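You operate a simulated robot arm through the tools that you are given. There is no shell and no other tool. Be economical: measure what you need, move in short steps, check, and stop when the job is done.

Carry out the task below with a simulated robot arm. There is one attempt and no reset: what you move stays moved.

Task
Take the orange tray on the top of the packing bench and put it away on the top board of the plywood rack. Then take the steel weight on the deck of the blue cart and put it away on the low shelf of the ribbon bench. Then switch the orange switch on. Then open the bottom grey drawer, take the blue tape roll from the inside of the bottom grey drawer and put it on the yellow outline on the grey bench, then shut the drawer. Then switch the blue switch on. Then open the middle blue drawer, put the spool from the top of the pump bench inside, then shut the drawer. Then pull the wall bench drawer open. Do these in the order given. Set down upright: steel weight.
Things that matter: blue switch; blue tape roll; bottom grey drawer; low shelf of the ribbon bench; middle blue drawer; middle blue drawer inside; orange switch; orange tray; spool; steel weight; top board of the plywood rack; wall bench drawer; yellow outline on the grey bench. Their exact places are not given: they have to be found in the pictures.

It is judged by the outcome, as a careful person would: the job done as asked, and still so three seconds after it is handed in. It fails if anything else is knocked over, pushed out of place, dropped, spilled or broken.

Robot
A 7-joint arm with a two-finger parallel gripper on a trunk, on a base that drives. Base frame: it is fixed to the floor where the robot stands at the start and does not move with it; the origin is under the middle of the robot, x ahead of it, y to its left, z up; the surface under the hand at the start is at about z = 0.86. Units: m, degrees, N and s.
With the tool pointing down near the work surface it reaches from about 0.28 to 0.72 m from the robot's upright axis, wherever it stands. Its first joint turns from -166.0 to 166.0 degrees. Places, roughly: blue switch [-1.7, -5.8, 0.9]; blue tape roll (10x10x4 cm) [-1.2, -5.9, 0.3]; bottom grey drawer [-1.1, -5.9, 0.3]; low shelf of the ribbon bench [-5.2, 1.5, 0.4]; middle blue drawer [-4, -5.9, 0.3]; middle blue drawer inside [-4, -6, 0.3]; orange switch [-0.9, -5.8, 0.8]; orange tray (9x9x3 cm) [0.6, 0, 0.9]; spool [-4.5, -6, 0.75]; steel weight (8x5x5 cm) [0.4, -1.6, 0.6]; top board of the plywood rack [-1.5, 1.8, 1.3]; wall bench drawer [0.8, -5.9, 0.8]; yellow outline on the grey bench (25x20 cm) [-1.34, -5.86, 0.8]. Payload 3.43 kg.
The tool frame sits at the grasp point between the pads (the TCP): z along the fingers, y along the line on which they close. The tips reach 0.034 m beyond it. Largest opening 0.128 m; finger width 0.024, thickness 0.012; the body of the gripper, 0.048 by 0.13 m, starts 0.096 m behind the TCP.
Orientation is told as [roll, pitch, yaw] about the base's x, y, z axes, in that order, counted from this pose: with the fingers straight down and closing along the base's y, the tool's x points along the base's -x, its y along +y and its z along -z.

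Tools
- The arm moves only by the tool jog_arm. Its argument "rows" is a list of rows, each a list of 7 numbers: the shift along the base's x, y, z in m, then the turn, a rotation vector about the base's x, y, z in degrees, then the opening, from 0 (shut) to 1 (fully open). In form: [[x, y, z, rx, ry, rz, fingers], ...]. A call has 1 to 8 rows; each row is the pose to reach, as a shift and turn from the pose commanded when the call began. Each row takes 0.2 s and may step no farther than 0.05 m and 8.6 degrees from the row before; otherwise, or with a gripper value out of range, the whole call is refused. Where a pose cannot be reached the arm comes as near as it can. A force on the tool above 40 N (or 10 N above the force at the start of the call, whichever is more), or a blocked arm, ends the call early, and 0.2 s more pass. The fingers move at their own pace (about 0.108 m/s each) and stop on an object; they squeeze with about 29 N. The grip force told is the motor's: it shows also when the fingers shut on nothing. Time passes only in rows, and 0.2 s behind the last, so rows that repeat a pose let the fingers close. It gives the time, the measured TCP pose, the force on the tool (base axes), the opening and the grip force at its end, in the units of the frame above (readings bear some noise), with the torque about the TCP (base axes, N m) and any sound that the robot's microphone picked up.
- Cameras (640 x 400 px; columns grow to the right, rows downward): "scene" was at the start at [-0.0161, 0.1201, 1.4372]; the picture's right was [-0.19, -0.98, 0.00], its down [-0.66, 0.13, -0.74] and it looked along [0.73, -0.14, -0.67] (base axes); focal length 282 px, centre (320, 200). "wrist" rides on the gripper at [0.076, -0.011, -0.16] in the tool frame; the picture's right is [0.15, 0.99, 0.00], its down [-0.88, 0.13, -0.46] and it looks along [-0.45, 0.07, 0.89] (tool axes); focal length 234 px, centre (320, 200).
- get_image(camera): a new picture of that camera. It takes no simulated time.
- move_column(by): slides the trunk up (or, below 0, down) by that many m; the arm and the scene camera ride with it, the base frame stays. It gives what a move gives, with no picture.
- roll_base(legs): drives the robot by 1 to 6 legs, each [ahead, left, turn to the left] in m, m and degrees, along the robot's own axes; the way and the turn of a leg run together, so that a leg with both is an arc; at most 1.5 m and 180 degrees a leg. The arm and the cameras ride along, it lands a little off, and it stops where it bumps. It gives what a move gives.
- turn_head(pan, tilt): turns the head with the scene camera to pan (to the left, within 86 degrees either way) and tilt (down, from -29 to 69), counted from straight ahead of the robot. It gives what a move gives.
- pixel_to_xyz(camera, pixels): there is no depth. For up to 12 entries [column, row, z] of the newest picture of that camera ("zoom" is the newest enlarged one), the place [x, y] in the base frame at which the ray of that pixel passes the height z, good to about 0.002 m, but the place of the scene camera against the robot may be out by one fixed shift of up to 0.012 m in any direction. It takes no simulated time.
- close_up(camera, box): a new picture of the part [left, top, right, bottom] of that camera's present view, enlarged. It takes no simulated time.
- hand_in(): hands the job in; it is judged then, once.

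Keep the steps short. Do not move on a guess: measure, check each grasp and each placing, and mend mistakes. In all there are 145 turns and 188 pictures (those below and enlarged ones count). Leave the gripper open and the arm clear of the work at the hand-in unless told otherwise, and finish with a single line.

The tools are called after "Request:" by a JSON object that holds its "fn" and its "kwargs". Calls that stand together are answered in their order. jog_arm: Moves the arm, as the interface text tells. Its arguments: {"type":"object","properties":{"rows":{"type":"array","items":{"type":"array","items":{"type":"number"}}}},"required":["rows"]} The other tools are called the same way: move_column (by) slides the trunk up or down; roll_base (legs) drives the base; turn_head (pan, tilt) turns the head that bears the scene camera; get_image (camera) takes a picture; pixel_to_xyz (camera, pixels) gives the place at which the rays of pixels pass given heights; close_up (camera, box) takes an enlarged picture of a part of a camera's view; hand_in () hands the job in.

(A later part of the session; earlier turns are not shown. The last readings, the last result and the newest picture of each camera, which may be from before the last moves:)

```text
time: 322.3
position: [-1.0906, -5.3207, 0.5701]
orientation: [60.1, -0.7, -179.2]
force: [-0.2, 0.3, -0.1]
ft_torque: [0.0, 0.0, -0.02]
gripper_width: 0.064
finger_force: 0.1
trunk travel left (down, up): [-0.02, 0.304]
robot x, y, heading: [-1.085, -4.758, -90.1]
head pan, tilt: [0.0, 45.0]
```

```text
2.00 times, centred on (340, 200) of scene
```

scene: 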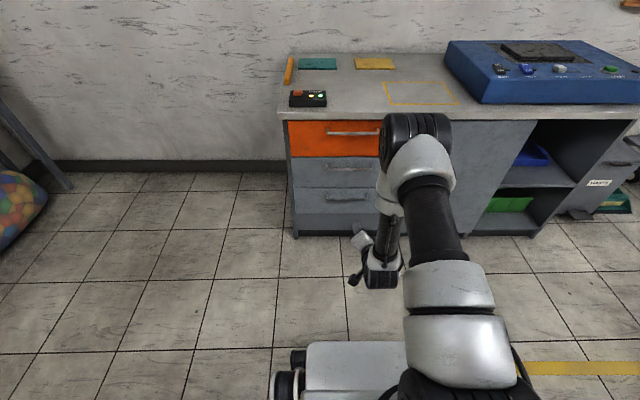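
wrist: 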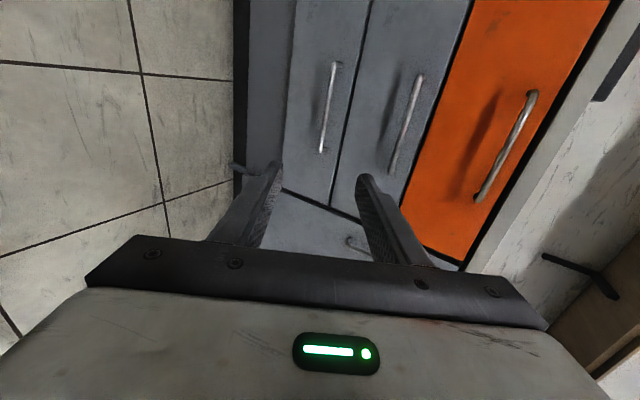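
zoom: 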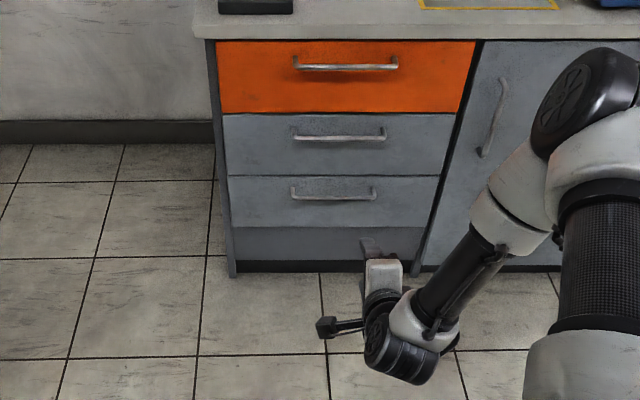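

I triangulate the bottom handle's bar from both cameras.

Request:
{"fn": "pixel_to_xyz", "kwargs": {"camera": "scene", "pixels": [[346.7, 197.5, 0.35], [346.7, 197.5, 0.4], [346.7, 197.5, 0.45], [326, 196.5, 0.4], [367.5, 198.5, 0.4]]}}

Request:
{"fn": "pixel_to_xyz", "kwargs": {"camera": "wrist", "pixels": [[328, 108, 0.35], [328, 108, 0.4], [328, 108, 0.45], [335, 64, 0.4], [321, 152, 0.4]]}}

```text
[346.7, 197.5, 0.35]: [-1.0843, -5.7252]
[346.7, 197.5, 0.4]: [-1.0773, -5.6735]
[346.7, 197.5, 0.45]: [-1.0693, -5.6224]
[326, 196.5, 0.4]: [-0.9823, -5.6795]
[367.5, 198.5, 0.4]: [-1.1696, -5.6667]
```

```text
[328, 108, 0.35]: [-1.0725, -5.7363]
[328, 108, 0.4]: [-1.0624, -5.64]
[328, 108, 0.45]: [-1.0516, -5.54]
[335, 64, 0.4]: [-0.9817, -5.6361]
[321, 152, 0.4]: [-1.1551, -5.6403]
```

Bar is at about (-1.075,-5.713,0.362). I drive 0.25 m closer and bring the gripper in line, 9 cm short of the bar.

Request:
{"fn": "roll_base", "kwargs": {"legs": [[0.25, 0, 0]]}}

Request:
{"fn": "jog_arm", "kwargs": {"rows": [[0.005, 0, -0.04, 0, 0, 0, 0.5], [0.01, 0, -0.08, 0, 0, 0, 0.5], [0.015, -0.02, -0.12, 0, 0, 0, 0.5], [0.015, -0.055, -0.15, 0, 0, 0, 0.5], [0.015, -0.055, -0.158, 0, 0, 0, 0.5]]}}

Request:
{"fn": "get_image", "kwargs": {"camera": "wrist"}}

Request:
{"fn": "get_image", "kwargs": {"camera": "scene"}}

```text
time: 324.1
position: [-1.0917, -5.5685, 0.5701]
orientation: [60.1, -0.8, -179.4]
force: [0.0, 0.5, -0.9]
ft_torque: [-0.02, -0.02, -0.01]
gripper_width: 0.0643
finger_force: 0.1
trunk travel left (down, up): [-0.02, 0.304]
robot x, y, heading: [-1.0839, -5.006, -90.2]
head pan, tilt: [0.0, 45.0]
```

```text
time: 325.3
position: [-1.0761, -5.6254, 0.4123]
orientation: [60.1, -0.8, -179.2]
force: [0.6, 0.3, 0.8]
ft_torque: [-0.01, -0.03, -0.01]
gripper_width: 0.064
finger_force: 0.1
trunk travel left (down, up): [-0.02, 0.304]
robot x, y, heading: [-1.0851, -5.0056, -90.2]
head pan, tilt: [0.0, 45.0]
```

```text
85 pictures are left
```

wrist: 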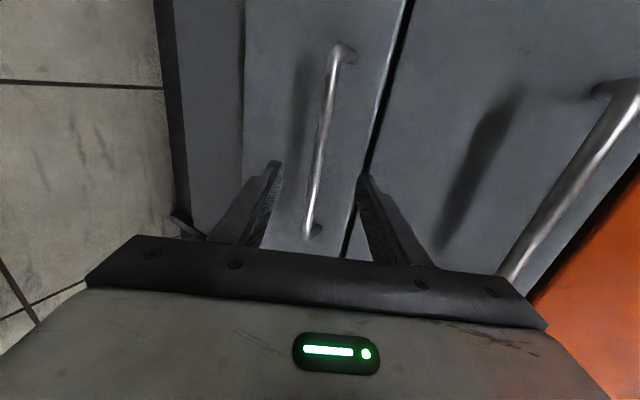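

```text
84 pictures are left
```

scene: 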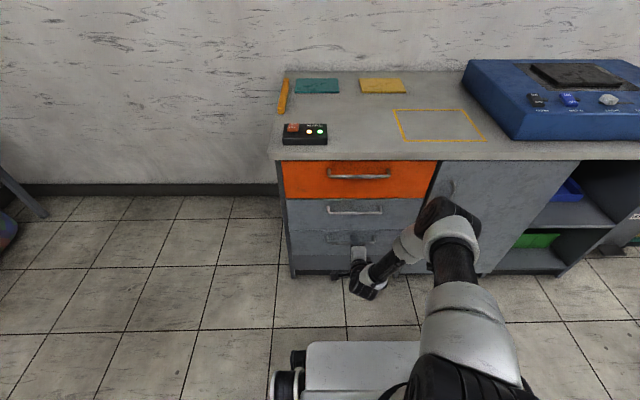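

The bar lies midway between the fingers. I advance 8 cm along the tool axis, then close.

Request:
{"fn": "jog_arm", "kwargs": {"rows": [[0, -0.03, -0.0173, 0, 0, 0, 0.5], [0, -0.055, -0.0318, 0, 0, 0, 0.5], [0, -0.066, -0.038, 0, 0, 0, 0.5], [0, -0.073, -0.042, 0, 0, 0, 0.5]]}}

Request:
{"fn": "get_image", "kwargs": {"camera": "wrist"}}

```text
time: 325.8
position: [-1.0749, -5.6598, 0.3897]
orientation: [60.1, -0.8, -179.3]
force: [0.0, 2.0, -0.1]
ft_torque: [0.01, 0.02, -0.01]
gripper_width: 0.0634
finger_force: 0.1
trunk travel left (down, up): [-0.02, 0.304]
robot x, y, heading: [-1.0883, -5.0065, -90.3]
head pan, tilt: [0.0, 45.0]
stopped in row 2: the force on the tool passed its limit at 114 N (the readings are from after the stop); the commanded pose is now the measured one
```

```text
83 pictures are left
```

wrist: 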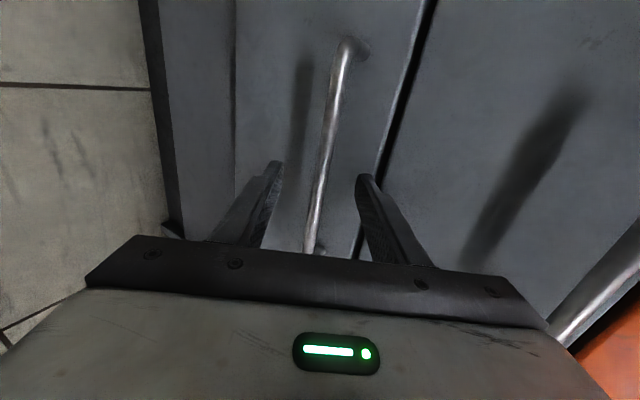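

The upper fingertip touched the drawer face (so the face is at y≈-5.71, the bar ≈1-2 cm before the tips). I narrow the fingers, advance 1 cm, and close.

Request:
{"fn": "jog_arm", "kwargs": {"rows": [[0, 0.004, 0.002, 0, 0, 0, 0.3], [0, 0.004, 0.002, 0, 0, 0, 0.22], [0, 0.004, 0.002, 0, 0, 0, 0.22], [0, -0.004, -0.002, 0, 0, 0, 0.22], [0, -0.01, -0.006, 0, 0, 0, 0.22], [0, -0.01, -0.006, 0, 0, 0, 0], [0, -0.01, -0.006, 0, 0, 0, 0], [0, -0.01, -0.006, 0, 0, 0, 0]]}}

Request:
{"fn": "get_image", "kwargs": {"camera": "wrist"}}

```text
time: 327.6
position: [-1.0755, -5.6688, 0.3833]
orientation: [60.1, -0.8, -179.4]
force: [0.0, 14.5, 8.4]
ft_torque: [0.0, -0.85, -0.8]
gripper_width: 0.0117
finger_force: 45.1
trunk travel left (down, up): [-0.02, 0.304]
robot x, y, heading: [-1.0882, -5.0042, -90.2]
head pan, tilt: [0.0, 45.0]
```

```text
82 pictures are left
```

wrist: 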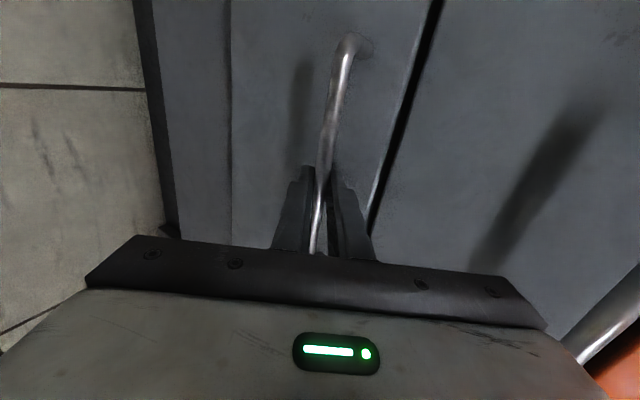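

The bar is gripped (1.2 cm). I pull by driving the base backward 0.3 m.

Request:
{"fn": "roll_base", "kwargs": {"legs": [[-0.1, 0, 0], [-0.2, 0, 0]]}}

Request:
{"fn": "get_image", "kwargs": {"camera": "scene"}}

```text
time: 330.0
position: [-1.0757, -5.3679, 0.3825]
orientation: [60.1, -0.8, -179.4]
force: [-4.0, 0.5, -2.2]
ft_torque: [0.04, -0.98, -0.47]
gripper_width: 0.0116
finger_force: 44.6
trunk travel left (down, up): [-0.02, 0.304]
robot x, y, heading: [-1.0886, -4.703, -90.0]
head pan, tilt: [0.0, 45.0]
```

```text
81 pictures are left
```

scene: 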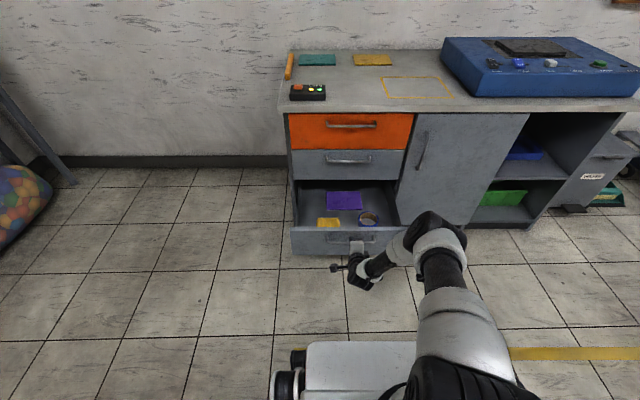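

The drawer is open 0.3 m; I see the blue tape roll at (369,219). I release the handle and back off upward.

Request:
{"fn": "jog_arm", "kwargs": {"rows": [[0, 0, 0, 0, 0, 0, 0.15], [0, 0, 0, 0, 0, 0, 0.3], [0, 0, 0, 0, 0, 0, 0.3], [0, 0.03, 0.017, 0, 0, 0, 0.3], [0, 0.06, 0.035, 0, 0, 0, 0.3], [0, 0.07, 0.08, 0, 0, 0, 0.3], [0, 0.07, 0.125, 0, 0, 0, 0.3], [0, 0.07, 0.17, 0, 0, 0, 0.3]]}}

Request:
{"fn": "jog_arm", "kwargs": {"rows": [[0, -0.02, 0.04, 7.5, 0, 0, 0.5], [0, -0.04, 0.08, 15, 0, 0, 0.6], [0, -0.06, 0.11, 22.5, 0, 0, 0.8], [0, -0.06, 0.14, 30, 0, 0, 0.95], [0, -0.06, 0.16, 37.5, 0, 0, 0.95], [0, -0.06, 0.18, 45, 0, 0, 0.95], [0, -0.06, 0.2, 52.5, 0, 0, 0.95], [0, -0.06, 0.22, 60, 0, 0, 0.95]]}}

Request:
{"fn": "get_image", "kwargs": {"camera": "scene"}}

Request:
{"fn": "close_up", "kwargs": {"camera": "scene", "box": [280, 160, 440, 260]}}

```text
time: 331.8
position: [-1.0771, -5.2975, 0.5525]
orientation: [60.2, -0.8, -179.4]
force: [0.3, -0.3, -0.5]
ft_torque: [-0.03, 0.03, -0.02]
gripper_width: 0.0385
finger_force: 0.1
trunk travel left (down, up): [-0.02, 0.304]
robot x, y, heading: [-1.0885, -4.7068, -90.3]
head pan, tilt: [0.0, 45.0]
```

```text
time: 333.6
position: [-1.0757, -5.3586, 0.7742]
orientation: [0.1, 0.0, -179.1]
force: [-0.3, -0.2, 0.6]
ft_torque: [0.0, 0.03, 0.0]
gripper_width: 0.1215
finger_force: 0.1
trunk travel left (down, up): [-0.02, 0.304]
robot x, y, heading: [-1.0855, -4.7064, -90.1]
head pan, tilt: [0.0, 45.0]
```

```text
80 pictures are left
```

scene: 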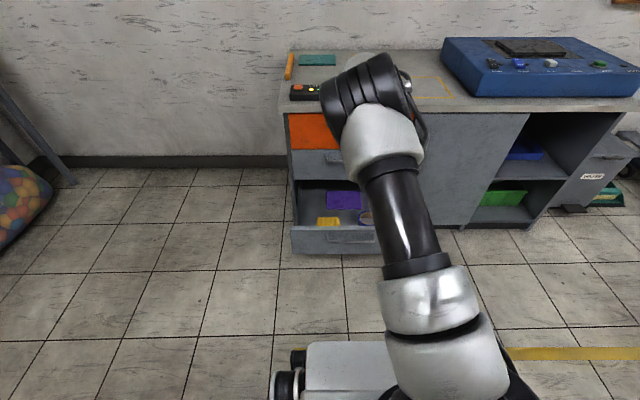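

```text
4.00 times, centred on (360, 210) of scene
```

zoom: 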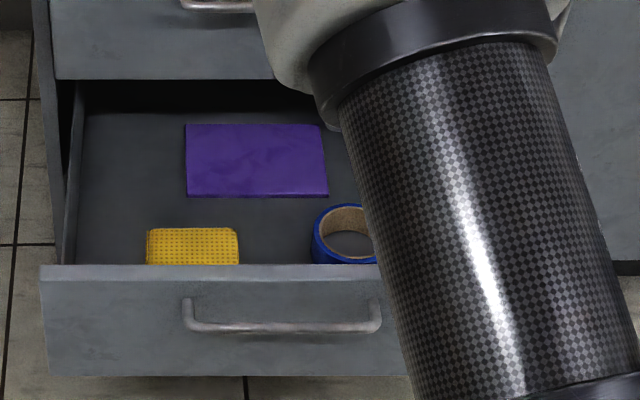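

The roll lies near the drawer's front wall. I look with the wrist camera.

Request:
{"fn": "jog_arm", "kwargs": {"rows": [[0, -0.04, 0, 0, 0, 0, 0.95], [0, -0.08, 0, 0, 0, 0, 0.95], [0, -0.12, 0, 0, 0, 0, 0.95]]}}

Request:
{"fn": "get_image", "kwargs": {"camera": "wrist"}}

Request:
{"fn": "pixel_to_xyz", "kwargs": {"camera": "wrist", "pixels": [[320, 100, 0.33], [320, 200, 0.33], [420, 100, 0.33], [220, 100, 0.33]]}}

```text
time: 334.4
position: [-1.0796, -5.4365, 0.7729]
orientation: [0.1, 0.2, -179.2]
force: [-0.7, 0.6, -0.4]
ft_torque: [0.02, -0.02, 0.0]
gripper_width: 0.1215
finger_force: 0.1
out of reach, approached as far as the arm can: row 3
trunk travel left (down, up): [-0.02, 0.304]
robot x, y, heading: [-1.0854, -4.708, -90.6]
head pan, tilt: [0.0, 45.0]
```

```text
78 pictures are left
```

wrist: 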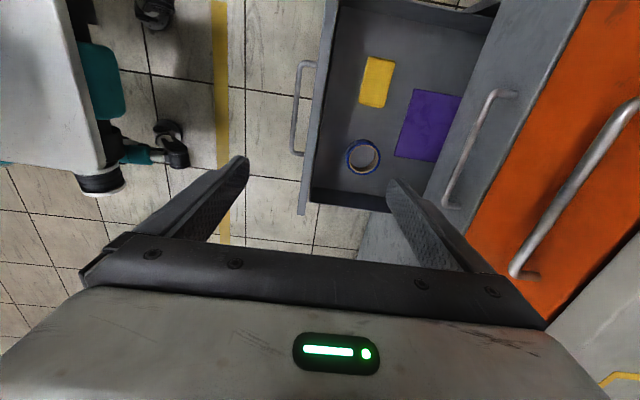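

```text
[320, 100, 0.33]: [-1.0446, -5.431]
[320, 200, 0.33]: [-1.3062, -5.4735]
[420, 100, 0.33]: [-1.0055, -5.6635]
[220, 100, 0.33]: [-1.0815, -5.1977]
```

The roll is at wrist pixel (362,157), with about 5 cm to the front wall. I drive a bit closer (0.2 m) and 0.1 m right, then measure from lower.

Request:
{"fn": "roll_base", "kwargs": {"legs": [[0.2, -0.1, 0.5]]}}

Request:
{"fn": "jog_arm", "kwargs": {"rows": [[0, 0.02, -0.04, 0, 0, 0, 0.95], [0, 0.04, -0.08, 0, 0, 0, 0.95], [0.0, 0.06, -0.12, 0, 0, 0, 0.95], [0.0, 0.07, -0.165, 0, 0, 0, 0.95], [0.0, 0.07, -0.2, 0, 0, 0, 0.95]]}}

Request:
{"fn": "get_image", "kwargs": {"camera": "wrist"}}

Request:
{"fn": "get_image", "kwargs": {"camera": "scene"}}

```text
time: 336.1
position: [-1.1717, -5.6331, 0.7747]
orientation: [-0.3, 0.2, -178.4]
force: [19.2, 32.7, -3.6]
ft_torque: [-0.61, 0.42, 0.96]
gripper_width: 0.1034
finger_force: 0.0
trunk travel left (down, up): [-0.02, 0.304]
robot x, y, heading: [-1.1878, -4.904, -89.6]
head pan, tilt: [0.0, 45.0]
```

```text
time: 336.5
position: [-1.1708, -5.6273, 0.7648]
orientation: [2.5, 0.3, -178.2]
force: [1.6, 11.0, 21.1]
ft_torque: [-1.15, -0.12, 0.02]
gripper_width: 0.1164
finger_force: 0.0
trunk travel left (down, up): [-0.02, 0.304]
robot x, y, heading: [-1.1866, -4.9062, -89.9]
head pan, tilt: [0.0, 45.0]
stopped in row 2: the force on the tool passed its limit at 62 N (the readings are from after the stop); the commanded pose is now the measured one
```

```text
77 pictures are left
```

wrist: 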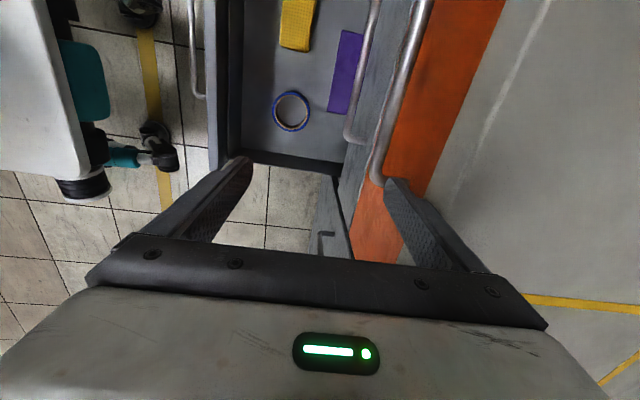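

```text
76 pictures are left
```

scene: 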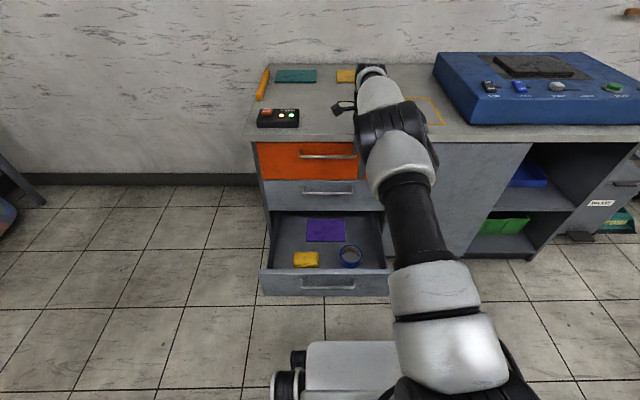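

I drove the finger against the bench's front edge — my mistake; nothing appears displaced. I move straight back from it first.

Request:
{"fn": "jog_arm", "kwargs": {"rows": [[0, 0.03, 0, 0, 0, 0, 0.9], [0, 0.07, 0, -1, 0, 0, 0.9], [0, 0.1, 0, -2.4, 0, -0.8, 0.9], [0, 0.1, -0.04, -2.4, 0, -0.8, 0.9], [0, 0.1, -0.08, -2.4, 0, -0.8, 0.9], [-0.01, 0.1, -0.12, -2.4, 0, -0.8, 0.9]]}}

Request:
{"fn": "get_image", "kwargs": {"camera": "wrist"}}

Request:
{"fn": "get_image", "kwargs": {"camera": "scene"}}

```text
time: 337.4
position: [-1.1699, -5.5381, 0.7606]
orientation: [6.1, 0.1, -178.8]
force: [1.1, -2.1, 14.6]
ft_torque: [-0.93, -0.04, -0.01]
gripper_width: 0.1172
finger_force: 1.5
trunk travel left (down, up): [-0.02, 0.304]
robot x, y, heading: [-1.1893, -4.9054, -90.0]
head pan, tilt: [0.0, 45.0]
stopped in row 4: the force on the tool passed its limit at 57 N (the readings are from after the stop); the commanded pose is now the measured one
```

```text
75 pictures are left
```

wrist: 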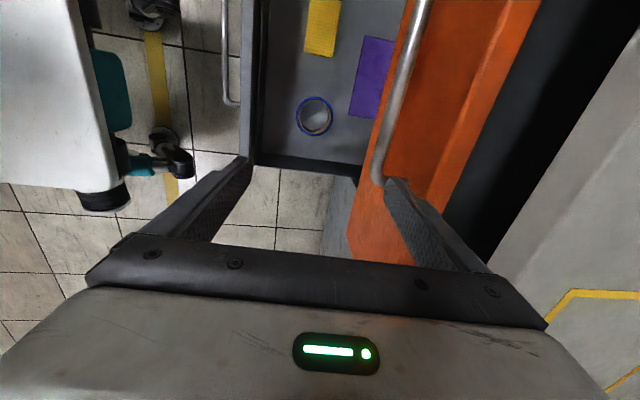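

```text
74 pictures are left
```

scene: 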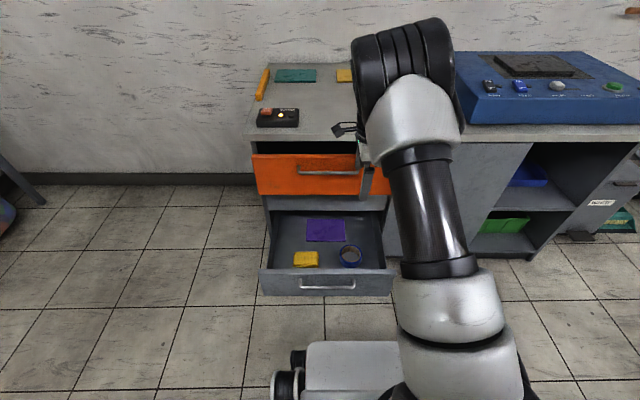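

The far finger slipped behind the orange drawer's handle and pulled that drawer out about 9 cm. I lift the finger straight up out of the handle, then will push the drawer shut again.

Request:
{"fn": "jog_arm", "kwargs": {"rows": [[0, -0.005, 0.02, 0, 0, 0, 0.9], [0, -0.005, 0.05, -2, 0, 0, 0.9], [0, -0.005, 0.09, -4, 0, 0, 0.9], [0, -0.005, 0.12, -6, 0, -0.8, 0.9]]}}

Request:
{"fn": "get_image", "kwargs": {"camera": "wrist"}}

```text
time: 338.4
position: [-1.1672, -5.54, 0.8782]
orientation: [11.5, 0.1, -179.6]
force: [0.4, 0.1, 0.6]
ft_torque: [0.0, 0.0, 0.0]
gripper_width: 0.1153
finger_force: 0.1
trunk travel left (down, up): [-0.02, 0.304]
robot x, y, heading: [-1.1855, -4.9022, -89.8]
head pan, tilt: [0.0, 45.0]
```

```text
73 pictures are left
```

wrist: 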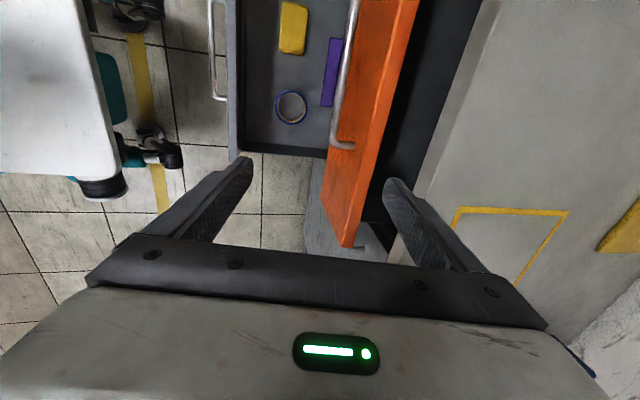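

The finger is free. I straighten the tool, close the fingers, and move in front of the orange drawer to push it shut.

Request:
{"fn": "jog_arm", "kwargs": {"rows": [[0.02, 0.04, 0.0, 5, 0, 0, 0.6], [0.04, 0.08, 0.0, 11.5, 0, 0.5, 0.3], [0.06, 0.1, 0.0, 11.5, 0, 0.5, 0], [0.087, 0.1, -0.02, 11.5, 0, 0.5, 0], [0.087, 0.1, -0.065, 11.5, 0, 0.5, 0], [0.087, 0.1, -0.11, 11.5, 0, 0.5, 0], [0.087, 0.1, -0.143, 11.5, 0, 0.5, 0]]}}

Request:
{"fn": "get_image", "kwargs": {"camera": "wrist"}}

Request:
{"fn": "get_image", "kwargs": {"camera": "scene"}}

```text
time: 340.0
position: [-1.0838, -5.4425, 0.7368]
orientation: [0.1, 0.4, -179.1]
force: [0.2, -0.7, -0.4]
ft_torque: [-0.01, -0.05, 0.0]
gripper_width: 0.0
finger_force: 29.3
trunk travel left (down, up): [-0.02, 0.304]
robot x, y, heading: [-1.1893, -4.9068, -89.7]
head pan, tilt: [0.0, 45.0]
```

```text
72 pictures are left
```

wrist: 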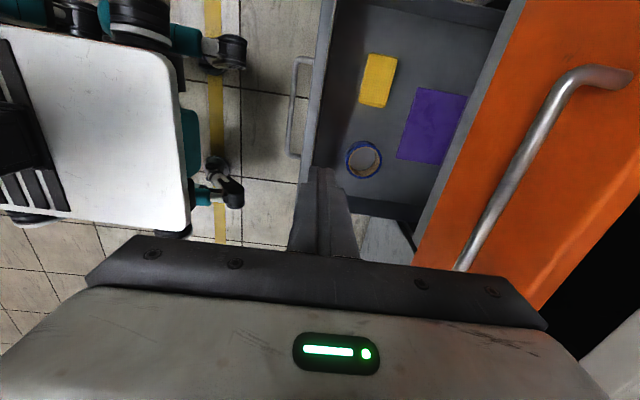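

```text
71 pictures are left
```

scene: 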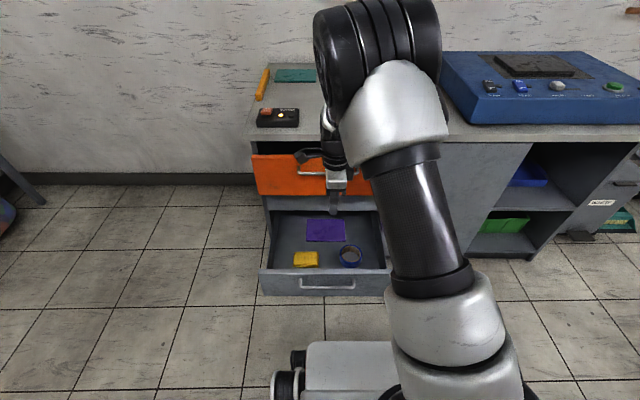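

I push -y steadily until the drawer stops.

Request:
{"fn": "jog_arm", "kwargs": {"rows": [[0, -0.04, 0, 0, 0, 0, 0], [0, -0.08, 0, 0, 0, 0, 0], [0, -0.11, 0, 0, 0, 0, 0], [0, -0.14, 0, 0, 0, 0, 0], [0, -0.17, 0, 0, 0, 0, 0], [0, -0.195, 0, 0, 0, 0, 0], [0, -0.215, 0, 0, 0, 0, 0], [0, -0.23, 0, 0, 0, 0, 0]]}}

Request:
{"fn": "get_image", "kwargs": {"camera": "scene"}}

```text
time: 341.8
position: [-1.0843, -5.6297, 0.7343]
orientation: [-0.1, 0.2, -179.1]
force: [-0.2, 0.6, -1.0]
ft_torque: [0.03, -0.01, -0.01]
gripper_width: 0.0002
finger_force: 29.0
out of reach, approached as far as the arm can: row 6, 7, 8
trunk travel left (down, up): [-0.02, 0.304]
robot x, y, heading: [-1.1849, -4.908, -89.9]
head pan, tilt: [0.0, 45.0]
```

```text
70 pictures are left
```

scene: 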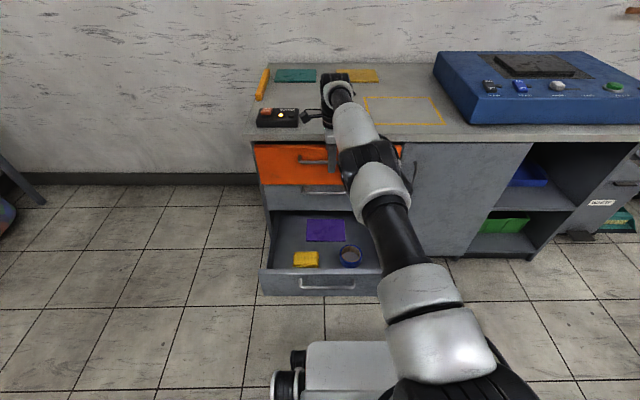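

The arm is at its reach; the drawer is nearly shut. I push the rest by driving the base 5 cm forward.

Request:
{"fn": "roll_base", "kwargs": {"legs": [[0.045, 0, 0]]}}

Request:
{"fn": "close_up", "kwargs": {"camera": "scene", "box": [240, 110, 400, 210]}}

```text
time: 342.8
position: [-1.0834, -5.6608, 0.734]
orientation: [-1.4, 0.2, -179.3]
force: [-0.9, 6.5, 4.4]
ft_torque: [0.01, 0.07, -0.08]
gripper_width: 0.0
finger_force: 29.0
trunk travel left (down, up): [-0.02, 0.304]
robot x, y, heading: [-1.1857, -4.9457, -89.9]
head pan, tilt: [0.0, 45.0]
stopped in leg 1: the force on the tool passed its limit at 63 N (the readings are from after the stop); the commanded pose is now the measured one
```

```text
4.00 times, centred on (320, 160) of scene
```

zoom: 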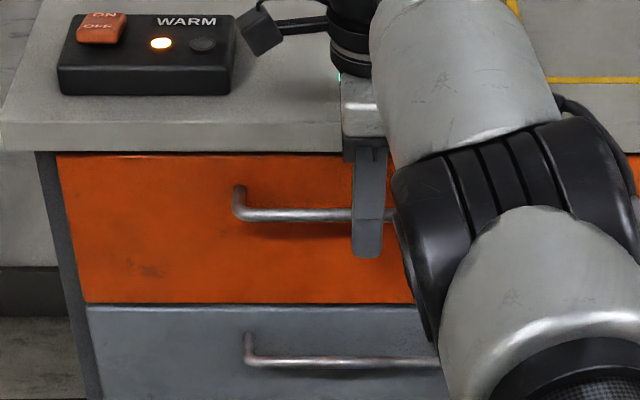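

The orange drawer is shut again. I now compute the roll's place from the last wrist picture.

Request:
{"fn": "pixel_to_xyz", "kwargs": {"camera": "wrist", "pixels": [[363, 159, 0.33], [345, 159, 0.33], [382, 157, 0.33], [362, 140, 0.33], [363, 179, 0.3], [363, 159, 0.3], [313, 182, 0.43], [327, 150, 0.33]]}}

Request:
{"fn": "jog_arm", "kwargs": {"rows": [[0, 0.04, 0, 0, 0, 0, 0.3], [0, 0.08, 0, 0, 0, 0, 0.6], [-0.02, 0.12, 0, 1.4, 0, 0, 0.9], [-0.06, 0.12, -0.02, 1.4, 0, 0, 0.95], [-0.09, 0.11, -0.06, 1.4, 0, 0, 0.95], [-0.1, 0.11, -0.1, 1.4, 0, 0, 0.95], [-0.1, 0.11, -0.14, 1.4, 0, 0, 0.95]]}}

Request:
{"fn": "get_image", "kwargs": {"camera": "wrist"}}

Request:
{"fn": "get_image", "kwargs": {"camera": "scene"}}

```text
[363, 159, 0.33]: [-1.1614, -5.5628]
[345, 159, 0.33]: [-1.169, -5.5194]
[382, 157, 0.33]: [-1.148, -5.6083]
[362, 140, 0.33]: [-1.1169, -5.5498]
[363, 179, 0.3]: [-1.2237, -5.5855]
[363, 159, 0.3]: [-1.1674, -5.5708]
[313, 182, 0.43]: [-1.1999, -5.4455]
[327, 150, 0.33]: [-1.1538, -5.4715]
```

```text
refused: row 5 steps farther than a row can; nothing moved
```

```text
68 pictures are left
```

wrist: 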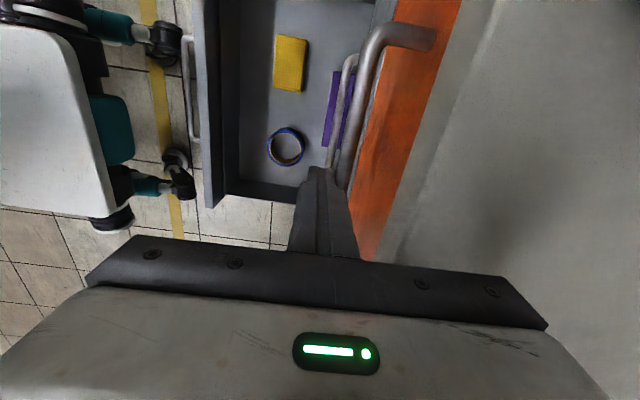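

```text
67 pictures are left
```

scene: 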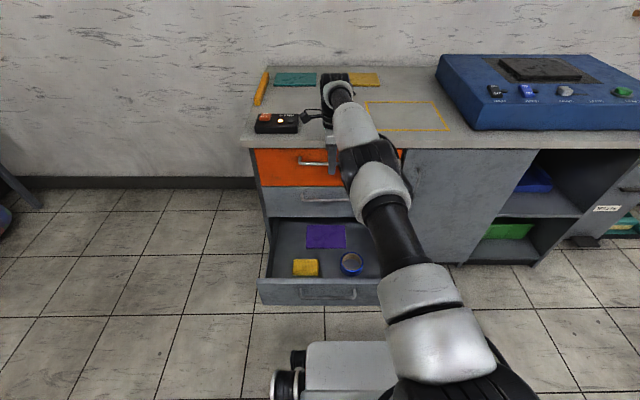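

Refused for one long step; but this new wrist picture gives a second ray. I triangulate the roll.

Request:
{"fn": "pixel_to_xyz", "kwargs": {"camera": "wrist", "pixels": [[286, 147, 0.33], [286, 147, 0.31], [286, 147, 0.35], [266, 148, 0.33], [306, 145, 0.33], [240, 150, 0.33], [285, 127, 0.33], [287, 166, 0.33]]}}

Request:
{"fn": "jog_arm", "kwargs": {"rows": [[0, 0.04, 0, 0, 0, 0, 0.3], [0, 0.08, 0, 0, 0, 0, 0.6], [-0.02, 0.1, 0, 1.4, 0, 0, 0.9], [-0.05, 0.1, -0.02, 1.4, 0, 0, 0.95], [-0.075, 0.1, -0.06, 1.4, 0, 0, 0.95], [-0.08, 0.1, -0.1, 1.4, 0, 0, 0.95], [-0.08, 0.1, -0.14, 1.4, 0, 0, 0.95]]}}

Request:
{"fn": "get_image", "kwargs": {"camera": "wrist"}}

```text
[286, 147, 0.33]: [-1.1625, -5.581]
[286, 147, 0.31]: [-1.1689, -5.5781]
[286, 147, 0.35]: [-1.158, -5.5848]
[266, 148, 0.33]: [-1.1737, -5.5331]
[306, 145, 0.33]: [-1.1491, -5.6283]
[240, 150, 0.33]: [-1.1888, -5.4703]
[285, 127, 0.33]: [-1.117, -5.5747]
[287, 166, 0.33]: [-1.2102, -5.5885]
```

```text
time: 343.1
position: [-1.0786, -5.6528, 0.7456]
orientation: [-0.3, 0.4, -178.6]
force: [-0.9, 37.8, 9.8]
ft_torque: [0.54, 0.06, -0.38]
gripper_width: 0.017
finger_force: 0.1
trunk travel left (down, up): [-0.02, 0.304]
robot x, y, heading: [-1.1871, -4.9396, -89.6]
head pan, tilt: [0.0, 45.0]
stopped in row 1: the force on the tool passed its limit at 57 N (the readings are from after the stop); the commanded pose is now the measured one
```

```text
66 pictures are left
```

wrist: 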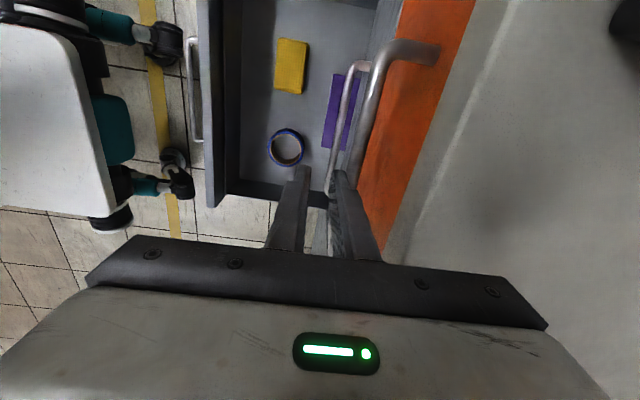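

Opening pressed on the bar. I close the fingers fully first and check nothing is caught.

Request:
{"fn": "jog_arm", "kwargs": {"rows": [[0, 0, 0, 0, 0, 0, 0], [0, 0, 0, 0, 0, 0, 0], [0, 0.004, 0, 0, 0, 0, 0]]}}

Request:
{"fn": "get_image", "kwargs": {"camera": "wrist"}}

```text
time: 343.9
position: [-1.0798, -5.6538, 0.7457]
orientation: [0.4, 0.2, -178.5]
force: [-0.8, -0.2, -0.5]
ft_torque: [0.03, -0.01, -0.01]
gripper_width: 0.0001
finger_force: 28.9
trunk travel left (down, up): [-0.02, 0.304]
robot x, y, heading: [-1.1857, -4.946, -89.8]
head pan, tilt: [0.0, 45.0]
```

```text
65 pictures are left
```

wrist: 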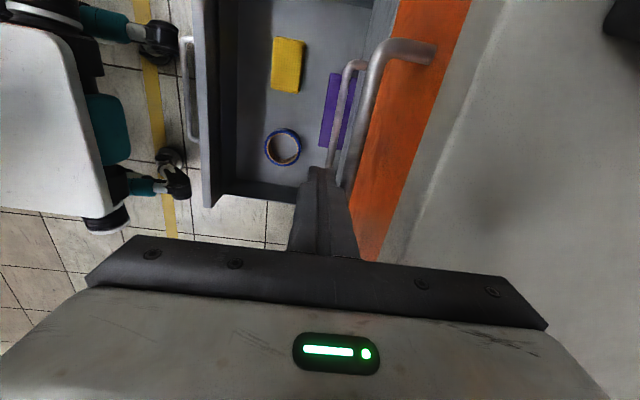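

Nothing is caught. The two rays meet at z≈0.29: roll centre ≈(-1.170,-5.574). I move back, then over it, opening the fingers, and lower partway.

Request:
{"fn": "jog_arm", "kwargs": {"rows": [[0, 0.04, 0, 0, 0, 0, 0], [0, 0.08, 0, 0, 0, 0, 0], [-0.02, 0.1, -0.01, 0, 0, 0, 0.4], [-0.05, 0.1, -0.04, 0, 0, 0, 0.9], [-0.07, 0.1, -0.085, 0, 0, 0, 0.95], [-0.09, 0.09, -0.125, 0, 0, 0, 0.95], [-0.09, 0.08, -0.165, 0, 0, 0, 0.95], [-0.09, 0.08, -0.205, 0, 0, 0, 0.95]]}}

Request:
{"fn": "get_image", "kwargs": {"camera": "wrist"}}

Request:
{"fn": "get_image", "kwargs": {"camera": "scene"}}

```text
time: 345.7
position: [-1.17, -5.5751, 0.5428]
orientation: [0.5, 0.2, -178.6]
force: [-1.0, -0.2, -0.4]
ft_torque: [-0.04, -0.03, 0.03]
gripper_width: 0.1217
finger_force: 0.0
trunk travel left (down, up): [-0.02, 0.304]
robot x, y, heading: [-1.1897, -4.9432, -89.8]
head pan, tilt: [0.0, 45.0]
```

```text
64 pictures are left
```

wrist: 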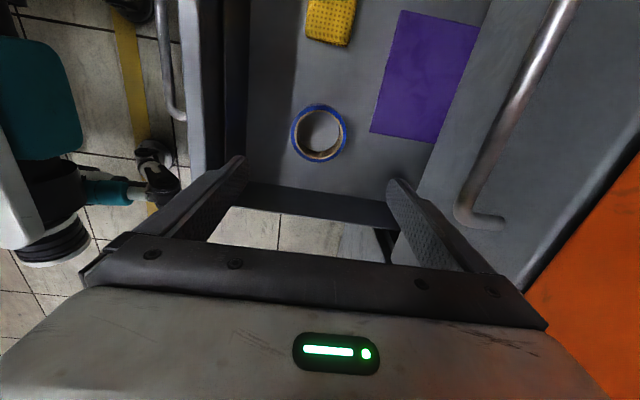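

```text
63 pictures are left
```

scene: 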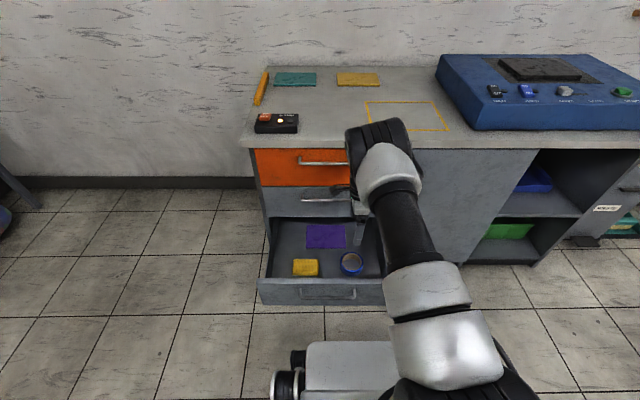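

I re-measure the roll from here.

Request:
{"fn": "pixel_to_xyz", "kwargs": {"camera": "wrist", "pixels": [[319, 131, 0.29], [319, 131, 0.31], [319, 131, 0.27], [291, 134, 0.29], [348, 131, 0.29], [321, 103, 0.29], [318, 161, 0.29], [245, 150, 0.27]]}}

```text
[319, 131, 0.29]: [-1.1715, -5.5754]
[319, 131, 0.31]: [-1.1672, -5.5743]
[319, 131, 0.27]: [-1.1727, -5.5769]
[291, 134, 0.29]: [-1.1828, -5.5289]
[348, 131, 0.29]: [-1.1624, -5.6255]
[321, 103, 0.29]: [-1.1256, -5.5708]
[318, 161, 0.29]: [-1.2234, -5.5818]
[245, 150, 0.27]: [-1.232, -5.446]
```

Centre (-1.172,-5.576), diameter 0.097. I open fully and lower around it with force watch.

Request:
{"fn": "jog_arm", "kwargs": {"rows": [[-0.002, -0.001, -0.04, -0.5, 0, 0, 1.0], [-0.002, -0.001, -0.085, -0.5, 0, 0, 1.0], [-0.002, -0.001, -0.13, -0.5, 0, 0, 1.0], [-0.002, -0.001, -0.175, -0.5, 0, 0, 1.0], [-0.002, -0.001, -0.21, -0.5, 0, 0, 1.0], [-0.002, -0.001, -0.232, -0.5, 0, 0, 1.0], [-0.002, -0.001, -0.242, -0.5, 0, 0, 1.0]]}}

Request:
{"fn": "get_image", "kwargs": {"camera": "wrist"}}

```text
time: 347.3
position: [-1.1753, -5.5599, 0.3113]
orientation: [0.9, 0.2, -178.6]
force: [-0.2, -0.2, -0.6]
ft_torque: [0.02, 0.03, 0.02]
gripper_width: 0.1279
finger_force: 0.1
out of reach, approached as far as the arm can: row 6, 7
trunk travel left (down, up): [-0.02, 0.304]
robot x, y, heading: [-1.1872, -4.9422, -89.9]
head pan, tilt: [0.0, 45.0]
```

```text
62 pictures are left
```

wrist: 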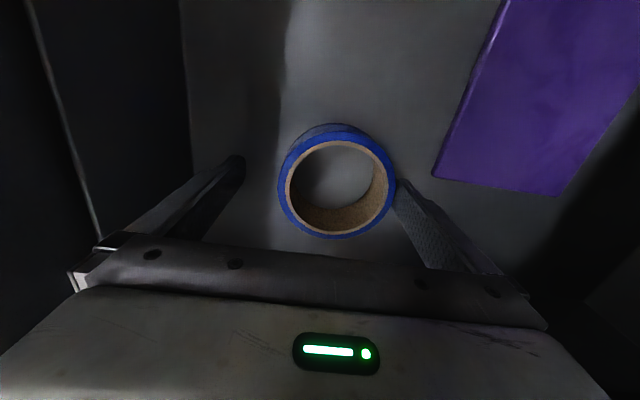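

The arm ends 1.5 cm short in y. I drive the base 2 cm forward, then use the last of the trunk travel to lower.

Request:
{"fn": "roll_base", "kwargs": {"legs": [[0.016, 0, 0]]}}

Request:
{"fn": "move_column", "kwargs": {"by": -0.018}}

Request:
{"fn": "get_image", "kwargs": {"camera": "wrist"}}

```text
time: 348.1
position: [-1.1746, -5.5775, 0.3116]
orientation: [1.0, 0.1, -178.5]
force: [0.2, -1.2, 0.3]
ft_torque: [0.0, 0.01, 0.04]
gripper_width: 0.1282
finger_force: 0.0
trunk travel left (down, up): [-0.02, 0.304]
robot x, y, heading: [-1.1873, -4.9613, -89.9]
head pan, tilt: [0.0, 45.0]
```

```text
time: 348.7
position: [-1.1752, -5.581, 0.2971]
orientation: [1.3, 0.1, -178.5]
force: [-1.0, -1.8, 24.5]
ft_torque: [1.77, 0.22, 0.1]
gripper_width: 0.127
finger_force: 0.0
trunk travel left (down, up): [-0.002, 0.322]
robot x, y, heading: [-1.19, -4.9576, -89.6]
head pan, tilt: [0.0, 45.0]
```

```text
61 pictures are left
```

wrist: 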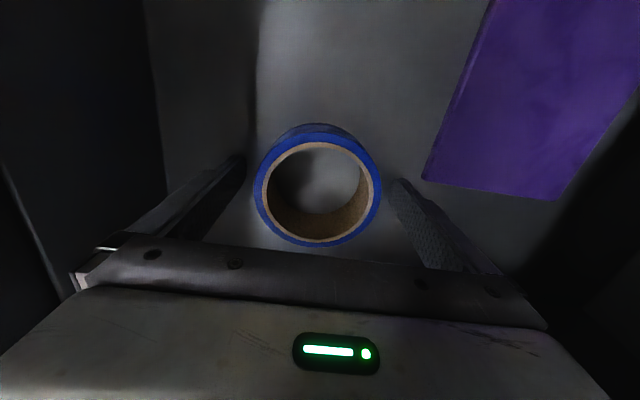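

A fingertip rests on the drawer floor. I raise 5 mm and close on the roll.

Request:
{"fn": "move_column", "kwargs": {"by": 0.005}}

Request:
{"fn": "jog_arm", "kwargs": {"rows": [[0, 0, 0, 0, 0, 0, 0.8], [0, 0, 0, 0, 0, 0, 0.5], [0, 0, 0, 0, 0, 0, 0.4], [0, 0, 0, 0, 0, 0, 0.4], [0, 0, 0, 0, 0, 0, 0.4]]}}

Request:
{"fn": "get_image", "kwargs": {"camera": "wrist"}}

```text
time: 349.2
position: [-1.1754, -5.5759, 0.2961]
orientation: [0.8, 0.2, -178.6]
force: [-0.4, 0.9, 1.9]
ft_torque: [0.14, 0.03, 0.0]
gripper_width: 0.128
finger_force: 0.0
trunk travel left (down, up): [-0.007, 0.317]
robot x, y, heading: [-1.1869, -4.9591, -89.6]
head pan, tilt: [0.0, 45.0]
```

```text
time: 350.4
position: [-1.1748, -5.5775, 0.2985]
orientation: [0.9, 0.2, -178.5]
force: [0.7, -0.1, 0.2]
ft_torque: [0.02, -0.01, -0.02]
gripper_width: 0.0942
finger_force: 29.0
trunk travel left (down, up): [-0.007, 0.317]
robot x, y, heading: [-1.1849, -4.9575, -90.0]
head pan, tilt: [0.0, 45.0]
```

```text
60 pictures are left
```

wrist: 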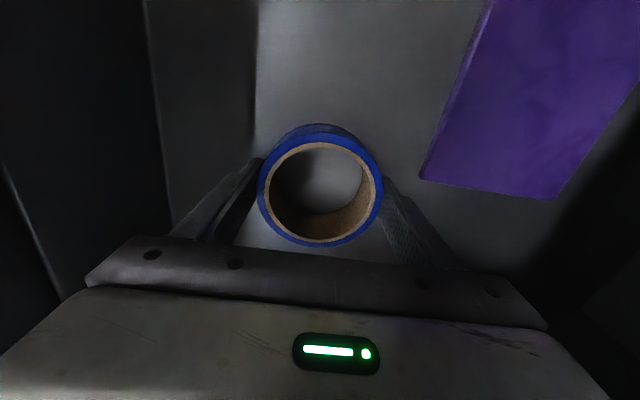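

The roll is gripped (9.4 cm). I lift it straight up with the trunk.

Request:
{"fn": "move_column", "kwargs": {"by": 0.31}}

Request:
{"fn": "jog_arm", "kwargs": {"rows": [[0, 0.03, 0.035, 0, 0, 0, 0.4], [0, 0.06, 0.07, 0, 0, 0, 0.4], [0, 0.08, 0.11, 0, 0, 0, 0.4], [0, 0.09, 0.155, 0, 0, 0, 0.4], [0, 0.1, 0.2, 0, 0, 0, 0.4], [0, 0.1, 0.245, 0, 0, 0, 0.4], [0, 0.1, 0.29, 0, 0, 0, 0.4], [0, 0.1, 0.33, 0, 0, 0, 0.4]]}}

Request:
{"fn": "get_image", "kwargs": {"camera": "wrist"}}

```text
time: 353.5
position: [-1.1751, -5.578, 0.6085]
orientation: [0.8, 0.2, -178.6]
force: [0.2, -0.6, -1.5]
ft_torque: [-0.02, 0.02, 0.06]
gripper_width: 0.0941
finger_force: 28.9
trunk travel left (down, up): [-0.317, 0.007]
robot x, y, heading: [-1.1865, -4.9578, -90.0]
head pan, tilt: [0.0, 45.0]
```

```text
time: 355.3
position: [-1.1742, -5.4774, 0.9417]
orientation: [0.8, 0.1, -178.6]
force: [-0.1, 0.7, -0.4]
ft_torque: [0.01, 0.0, 0.01]
gripper_width: 0.0938
finger_force: 29.2
trunk travel left (down, up): [-0.317, 0.007]
robot x, y, heading: [-1.1904, -4.9598, -90.0]
head pan, tilt: [0.0, 45.0]
```

```text
59 pictures are left
```

wrist: 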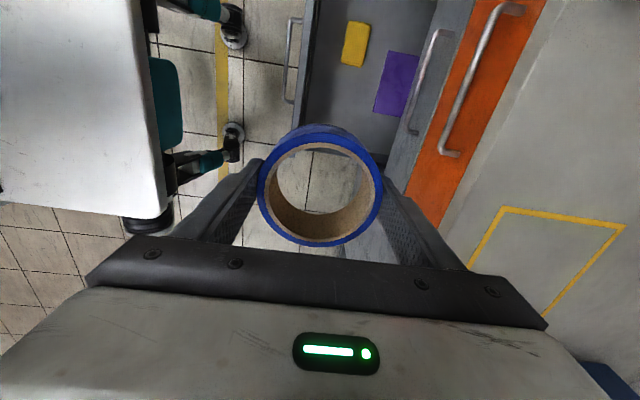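

The outline corner shows at (505,208). I measure it, and shift the base right of the open drawer.

Request:
{"fn": "pixel_to_xyz", "kwargs": {"camera": "wrist", "pixels": [[505, 208, 0.8], [622, 228, 0.8], [468, 268, 0.8]]}}

Request:
{"fn": "roll_base", "kwargs": {"legs": [[0, -0.5, 0]]}}

Request:
{"fn": "jog_arm", "kwargs": {"rows": [[0.045, 0, 0, 0, 0, 0, 0.4], [0.09, 0, 0, 0, 0, 0, 0.4], [0.135, 0, 0, 0, 0, 0, 0.4], [0.18, 0, 0, 0, 0, 0, 0.4], [0.225, 0, 0, 0, 0, 0, 0.4], [0.27, 0, 0, 0, 0, 0, 0.4], [0.29, 0, 0, 0, 0, 0, 0.4]]}}

Request:
{"fn": "turn_head", "kwargs": {"pan": 15, "tilt": 45}}

Request:
{"fn": "get_image", "kwargs": {"camera": "scene"}}

```text
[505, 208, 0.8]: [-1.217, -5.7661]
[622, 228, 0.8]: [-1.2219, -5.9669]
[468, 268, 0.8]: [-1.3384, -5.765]
```

```text
time: 360.6
position: [-1.6701, -5.4803, 0.9397]
orientation: [1.0, 0.2, -178.5]
force: [-0.5, -0.8, -0.5]
ft_torque: [-0.01, 0.01, 0.0]
gripper_width: 0.094
finger_force: 28.6
trunk travel left (down, up): [-0.317, 0.007]
robot x, y, heading: [-1.6888, -4.9603, -89.5]
head pan, tilt: [0.0, 45.0]
```

```text
time: 362.2
position: [-1.3818, -5.4809, 0.9413]
orientation: [0.8, 0.1, -178.8]
force: [0.2, -1.0, -0.4]
ft_torque: [0.02, 0.01, -0.01]
gripper_width: 0.094
finger_force: 29.6
trunk travel left (down, up): [-0.317, 0.007]
robot x, y, heading: [-1.6849, -4.9613, -89.8]
head pan, tilt: [0.0, 45.0]
```

```text
time: 363.0
position: [-1.382, -5.4809, 0.9401]
orientation: [0.9, 0.1, -178.6]
force: [-0.1, 0.2, -1.6]
ft_torque: [0.03, 0.02, 0.01]
gripper_width: 0.0937
finger_force: 28.8
trunk travel left (down, up): [-0.317, 0.007]
robot x, y, heading: [-1.6835, -4.9618, -90.0]
head pan, tilt: [15.0, 45.0]
```

```text
58 pictures are left
```

scene: 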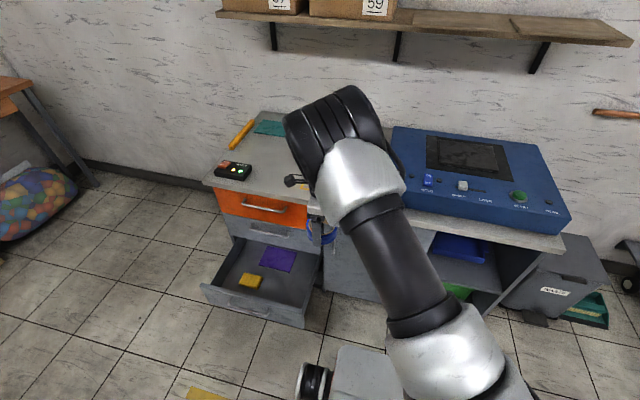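

The outline centre is (-1.342,-5.866). I drive 0.3 m forward (left side clears the open drawer by about 7 cm) and look.

Request:
{"fn": "roll_base", "kwargs": {"legs": [[0.15, -0.01, 0], [0.15, 0, 0]]}}

Request:
{"fn": "get_image", "kwargs": {"camera": "scene"}}

Request:
{"fn": "get_image", "kwargs": {"camera": "wrist"}}

```text
time: 365.3
position: [-1.3904, -5.7795, 0.9405]
orientation: [0.8, 0.0, -178.6]
force: [0.0, -0.6, -0.7]
ft_torque: [0.03, 0.0, 0.01]
gripper_width: 0.0939
finger_force: 29.3
trunk travel left (down, up): [-0.317, 0.007]
robot x, y, heading: [-1.6947, -5.2559, -90.0]
head pan, tilt: [15.0, 45.0]
```

```text
57 pictures are left
```

scene: 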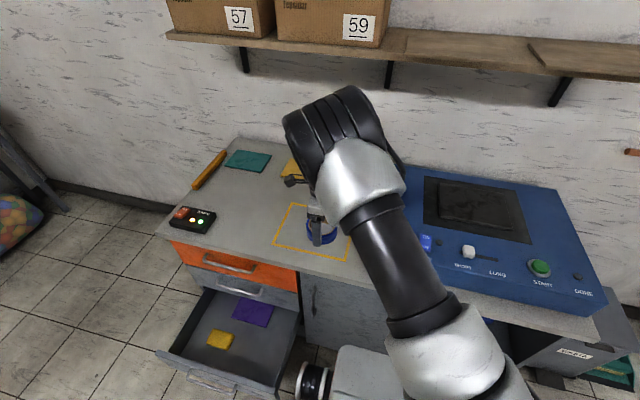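

```text
56 pictures are left
```

wrist: 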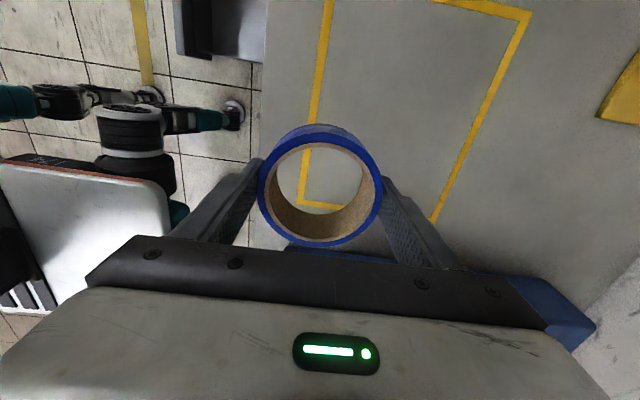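

I move the roll over the outline's centre and lower to just above the bench.

Request:
{"fn": "jog_arm", "kwargs": {"rows": [[0.02, -0.035, 0, 0, 0, 0, 0.4], [0.038, -0.07, 0, 0, 0, 0, 0.4], [0.042, -0.084, -0.02, 0, 0, 0, 0.4], [0.042, -0.084, -0.06, 0, 0, 0, 0.4], [0.042, -0.084, -0.085, 0, 0, 0, 0.4]]}}

Request:
{"fn": "get_image", "kwargs": {"camera": "wrist"}}

```text
time: 366.5
position: [-1.3461, -5.8638, 0.8565]
orientation: [0.9, 0.2, -178.7]
force: [-0.2, 0.2, -0.2]
ft_torque: [-0.02, 0.02, -0.01]
gripper_width: 0.0938
finger_force: 29.5
trunk travel left (down, up): [-0.317, 0.007]
robot x, y, heading: [-1.6903, -5.2576, -89.8]
head pan, tilt: [15.0, 45.0]
```

```text
55 pictures are left
```

wrist: 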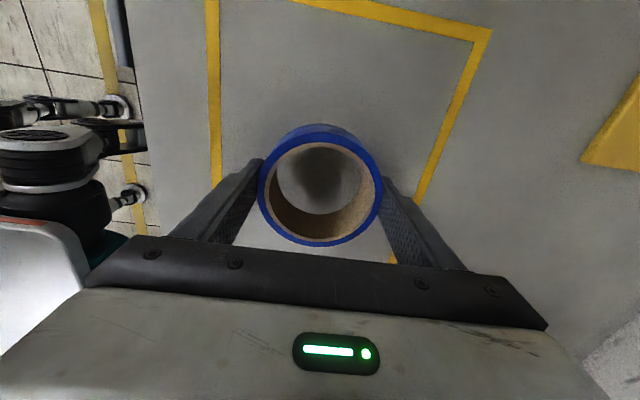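

Well centred. I lower until contact.

Request:
{"fn": "jog_arm", "kwargs": {"rows": [[0, 0, -0.008, 0, 0, 0, 0.4], [0, 0, -0.013, 0, 0, 0, 0.4], [0, 0, -0.017, 0, 0, 0, 0.4], [0, 0, -0.02, 0, 0, 0, 0.4], [0, 0, -0.023, 0, 0, 0, 0.4]]}}

```text
time: 367.7
position: [-1.3481, -5.8638, 0.8376]
orientation: [1.0, 0.3, -178.5]
force: [-1.7, 3.3, 21.0]
ft_torque: [1.15, 0.3, 0.04]
gripper_width: 0.094
finger_force: 29.6
trunk travel left (down, up): [-0.317, 0.007]
robot x, y, heading: [-1.6937, -5.2591, -89.8]
head pan, tilt: [15.0, 45.0]
```

Contact (21 N). I ease up, open, and rise.

Request:
{"fn": "jog_arm", "kwargs": {"rows": [[0, 0, 0.003, 0, 0, 0, 0.5], [0, 0, 0.003, 0, 0, 0, 0.95], [0, 0, 0.003, 0, 0, 0, 1.0], [0, 0, 0.003, 0, 0, 0, 1.0], [0, 0, 0.04, 0, 0, 0, 1.0], [0, 0, 0.085, 0, 0, 0, 1.0], [0, 0.04, 0.11, 0, 0, 0, 0.9], [-0.02, 0.08, 0.12, 0, 0, 0, 0.6]]}}

Request:
{"fn": "get_image", "kwargs": {"camera": "wrist"}}

Request:
{"fn": "get_image", "kwargs": {"camera": "scene"}}

```text
time: 369.5
position: [-1.3667, -5.7841, 0.9531]
orientation: [1.0, 0.2, -178.5]
force: [1.2, 0.5, 0.1]
ft_torque: [-0.01, 0.01, -0.01]
gripper_width: 0.0768
finger_force: 0.1
trunk travel left (down, up): [-0.317, 0.007]
robot x, y, heading: [-1.6947, -5.2604, -90.2]
head pan, tilt: [15.0, 45.0]
```

```text
54 pictures are left
```

wrist: 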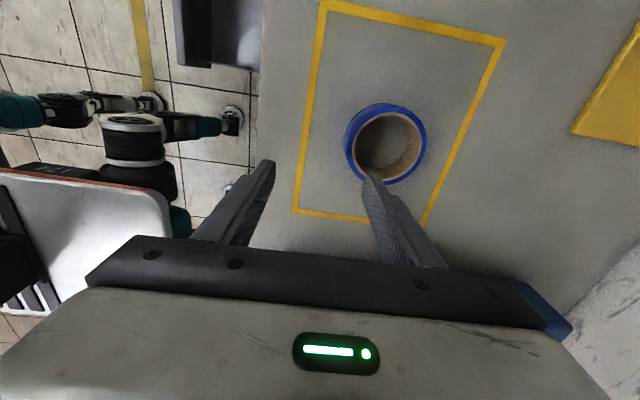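

```text
53 pictures are left
```

scene: 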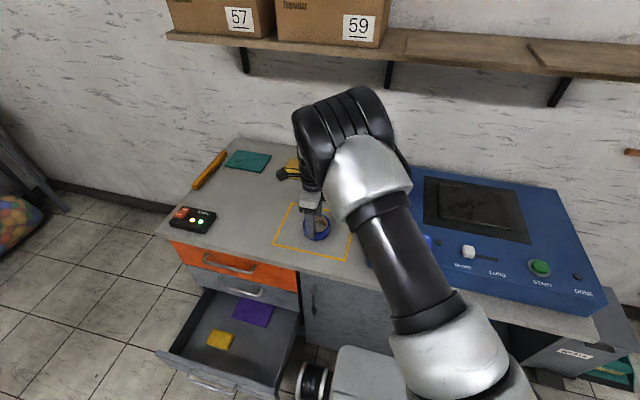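

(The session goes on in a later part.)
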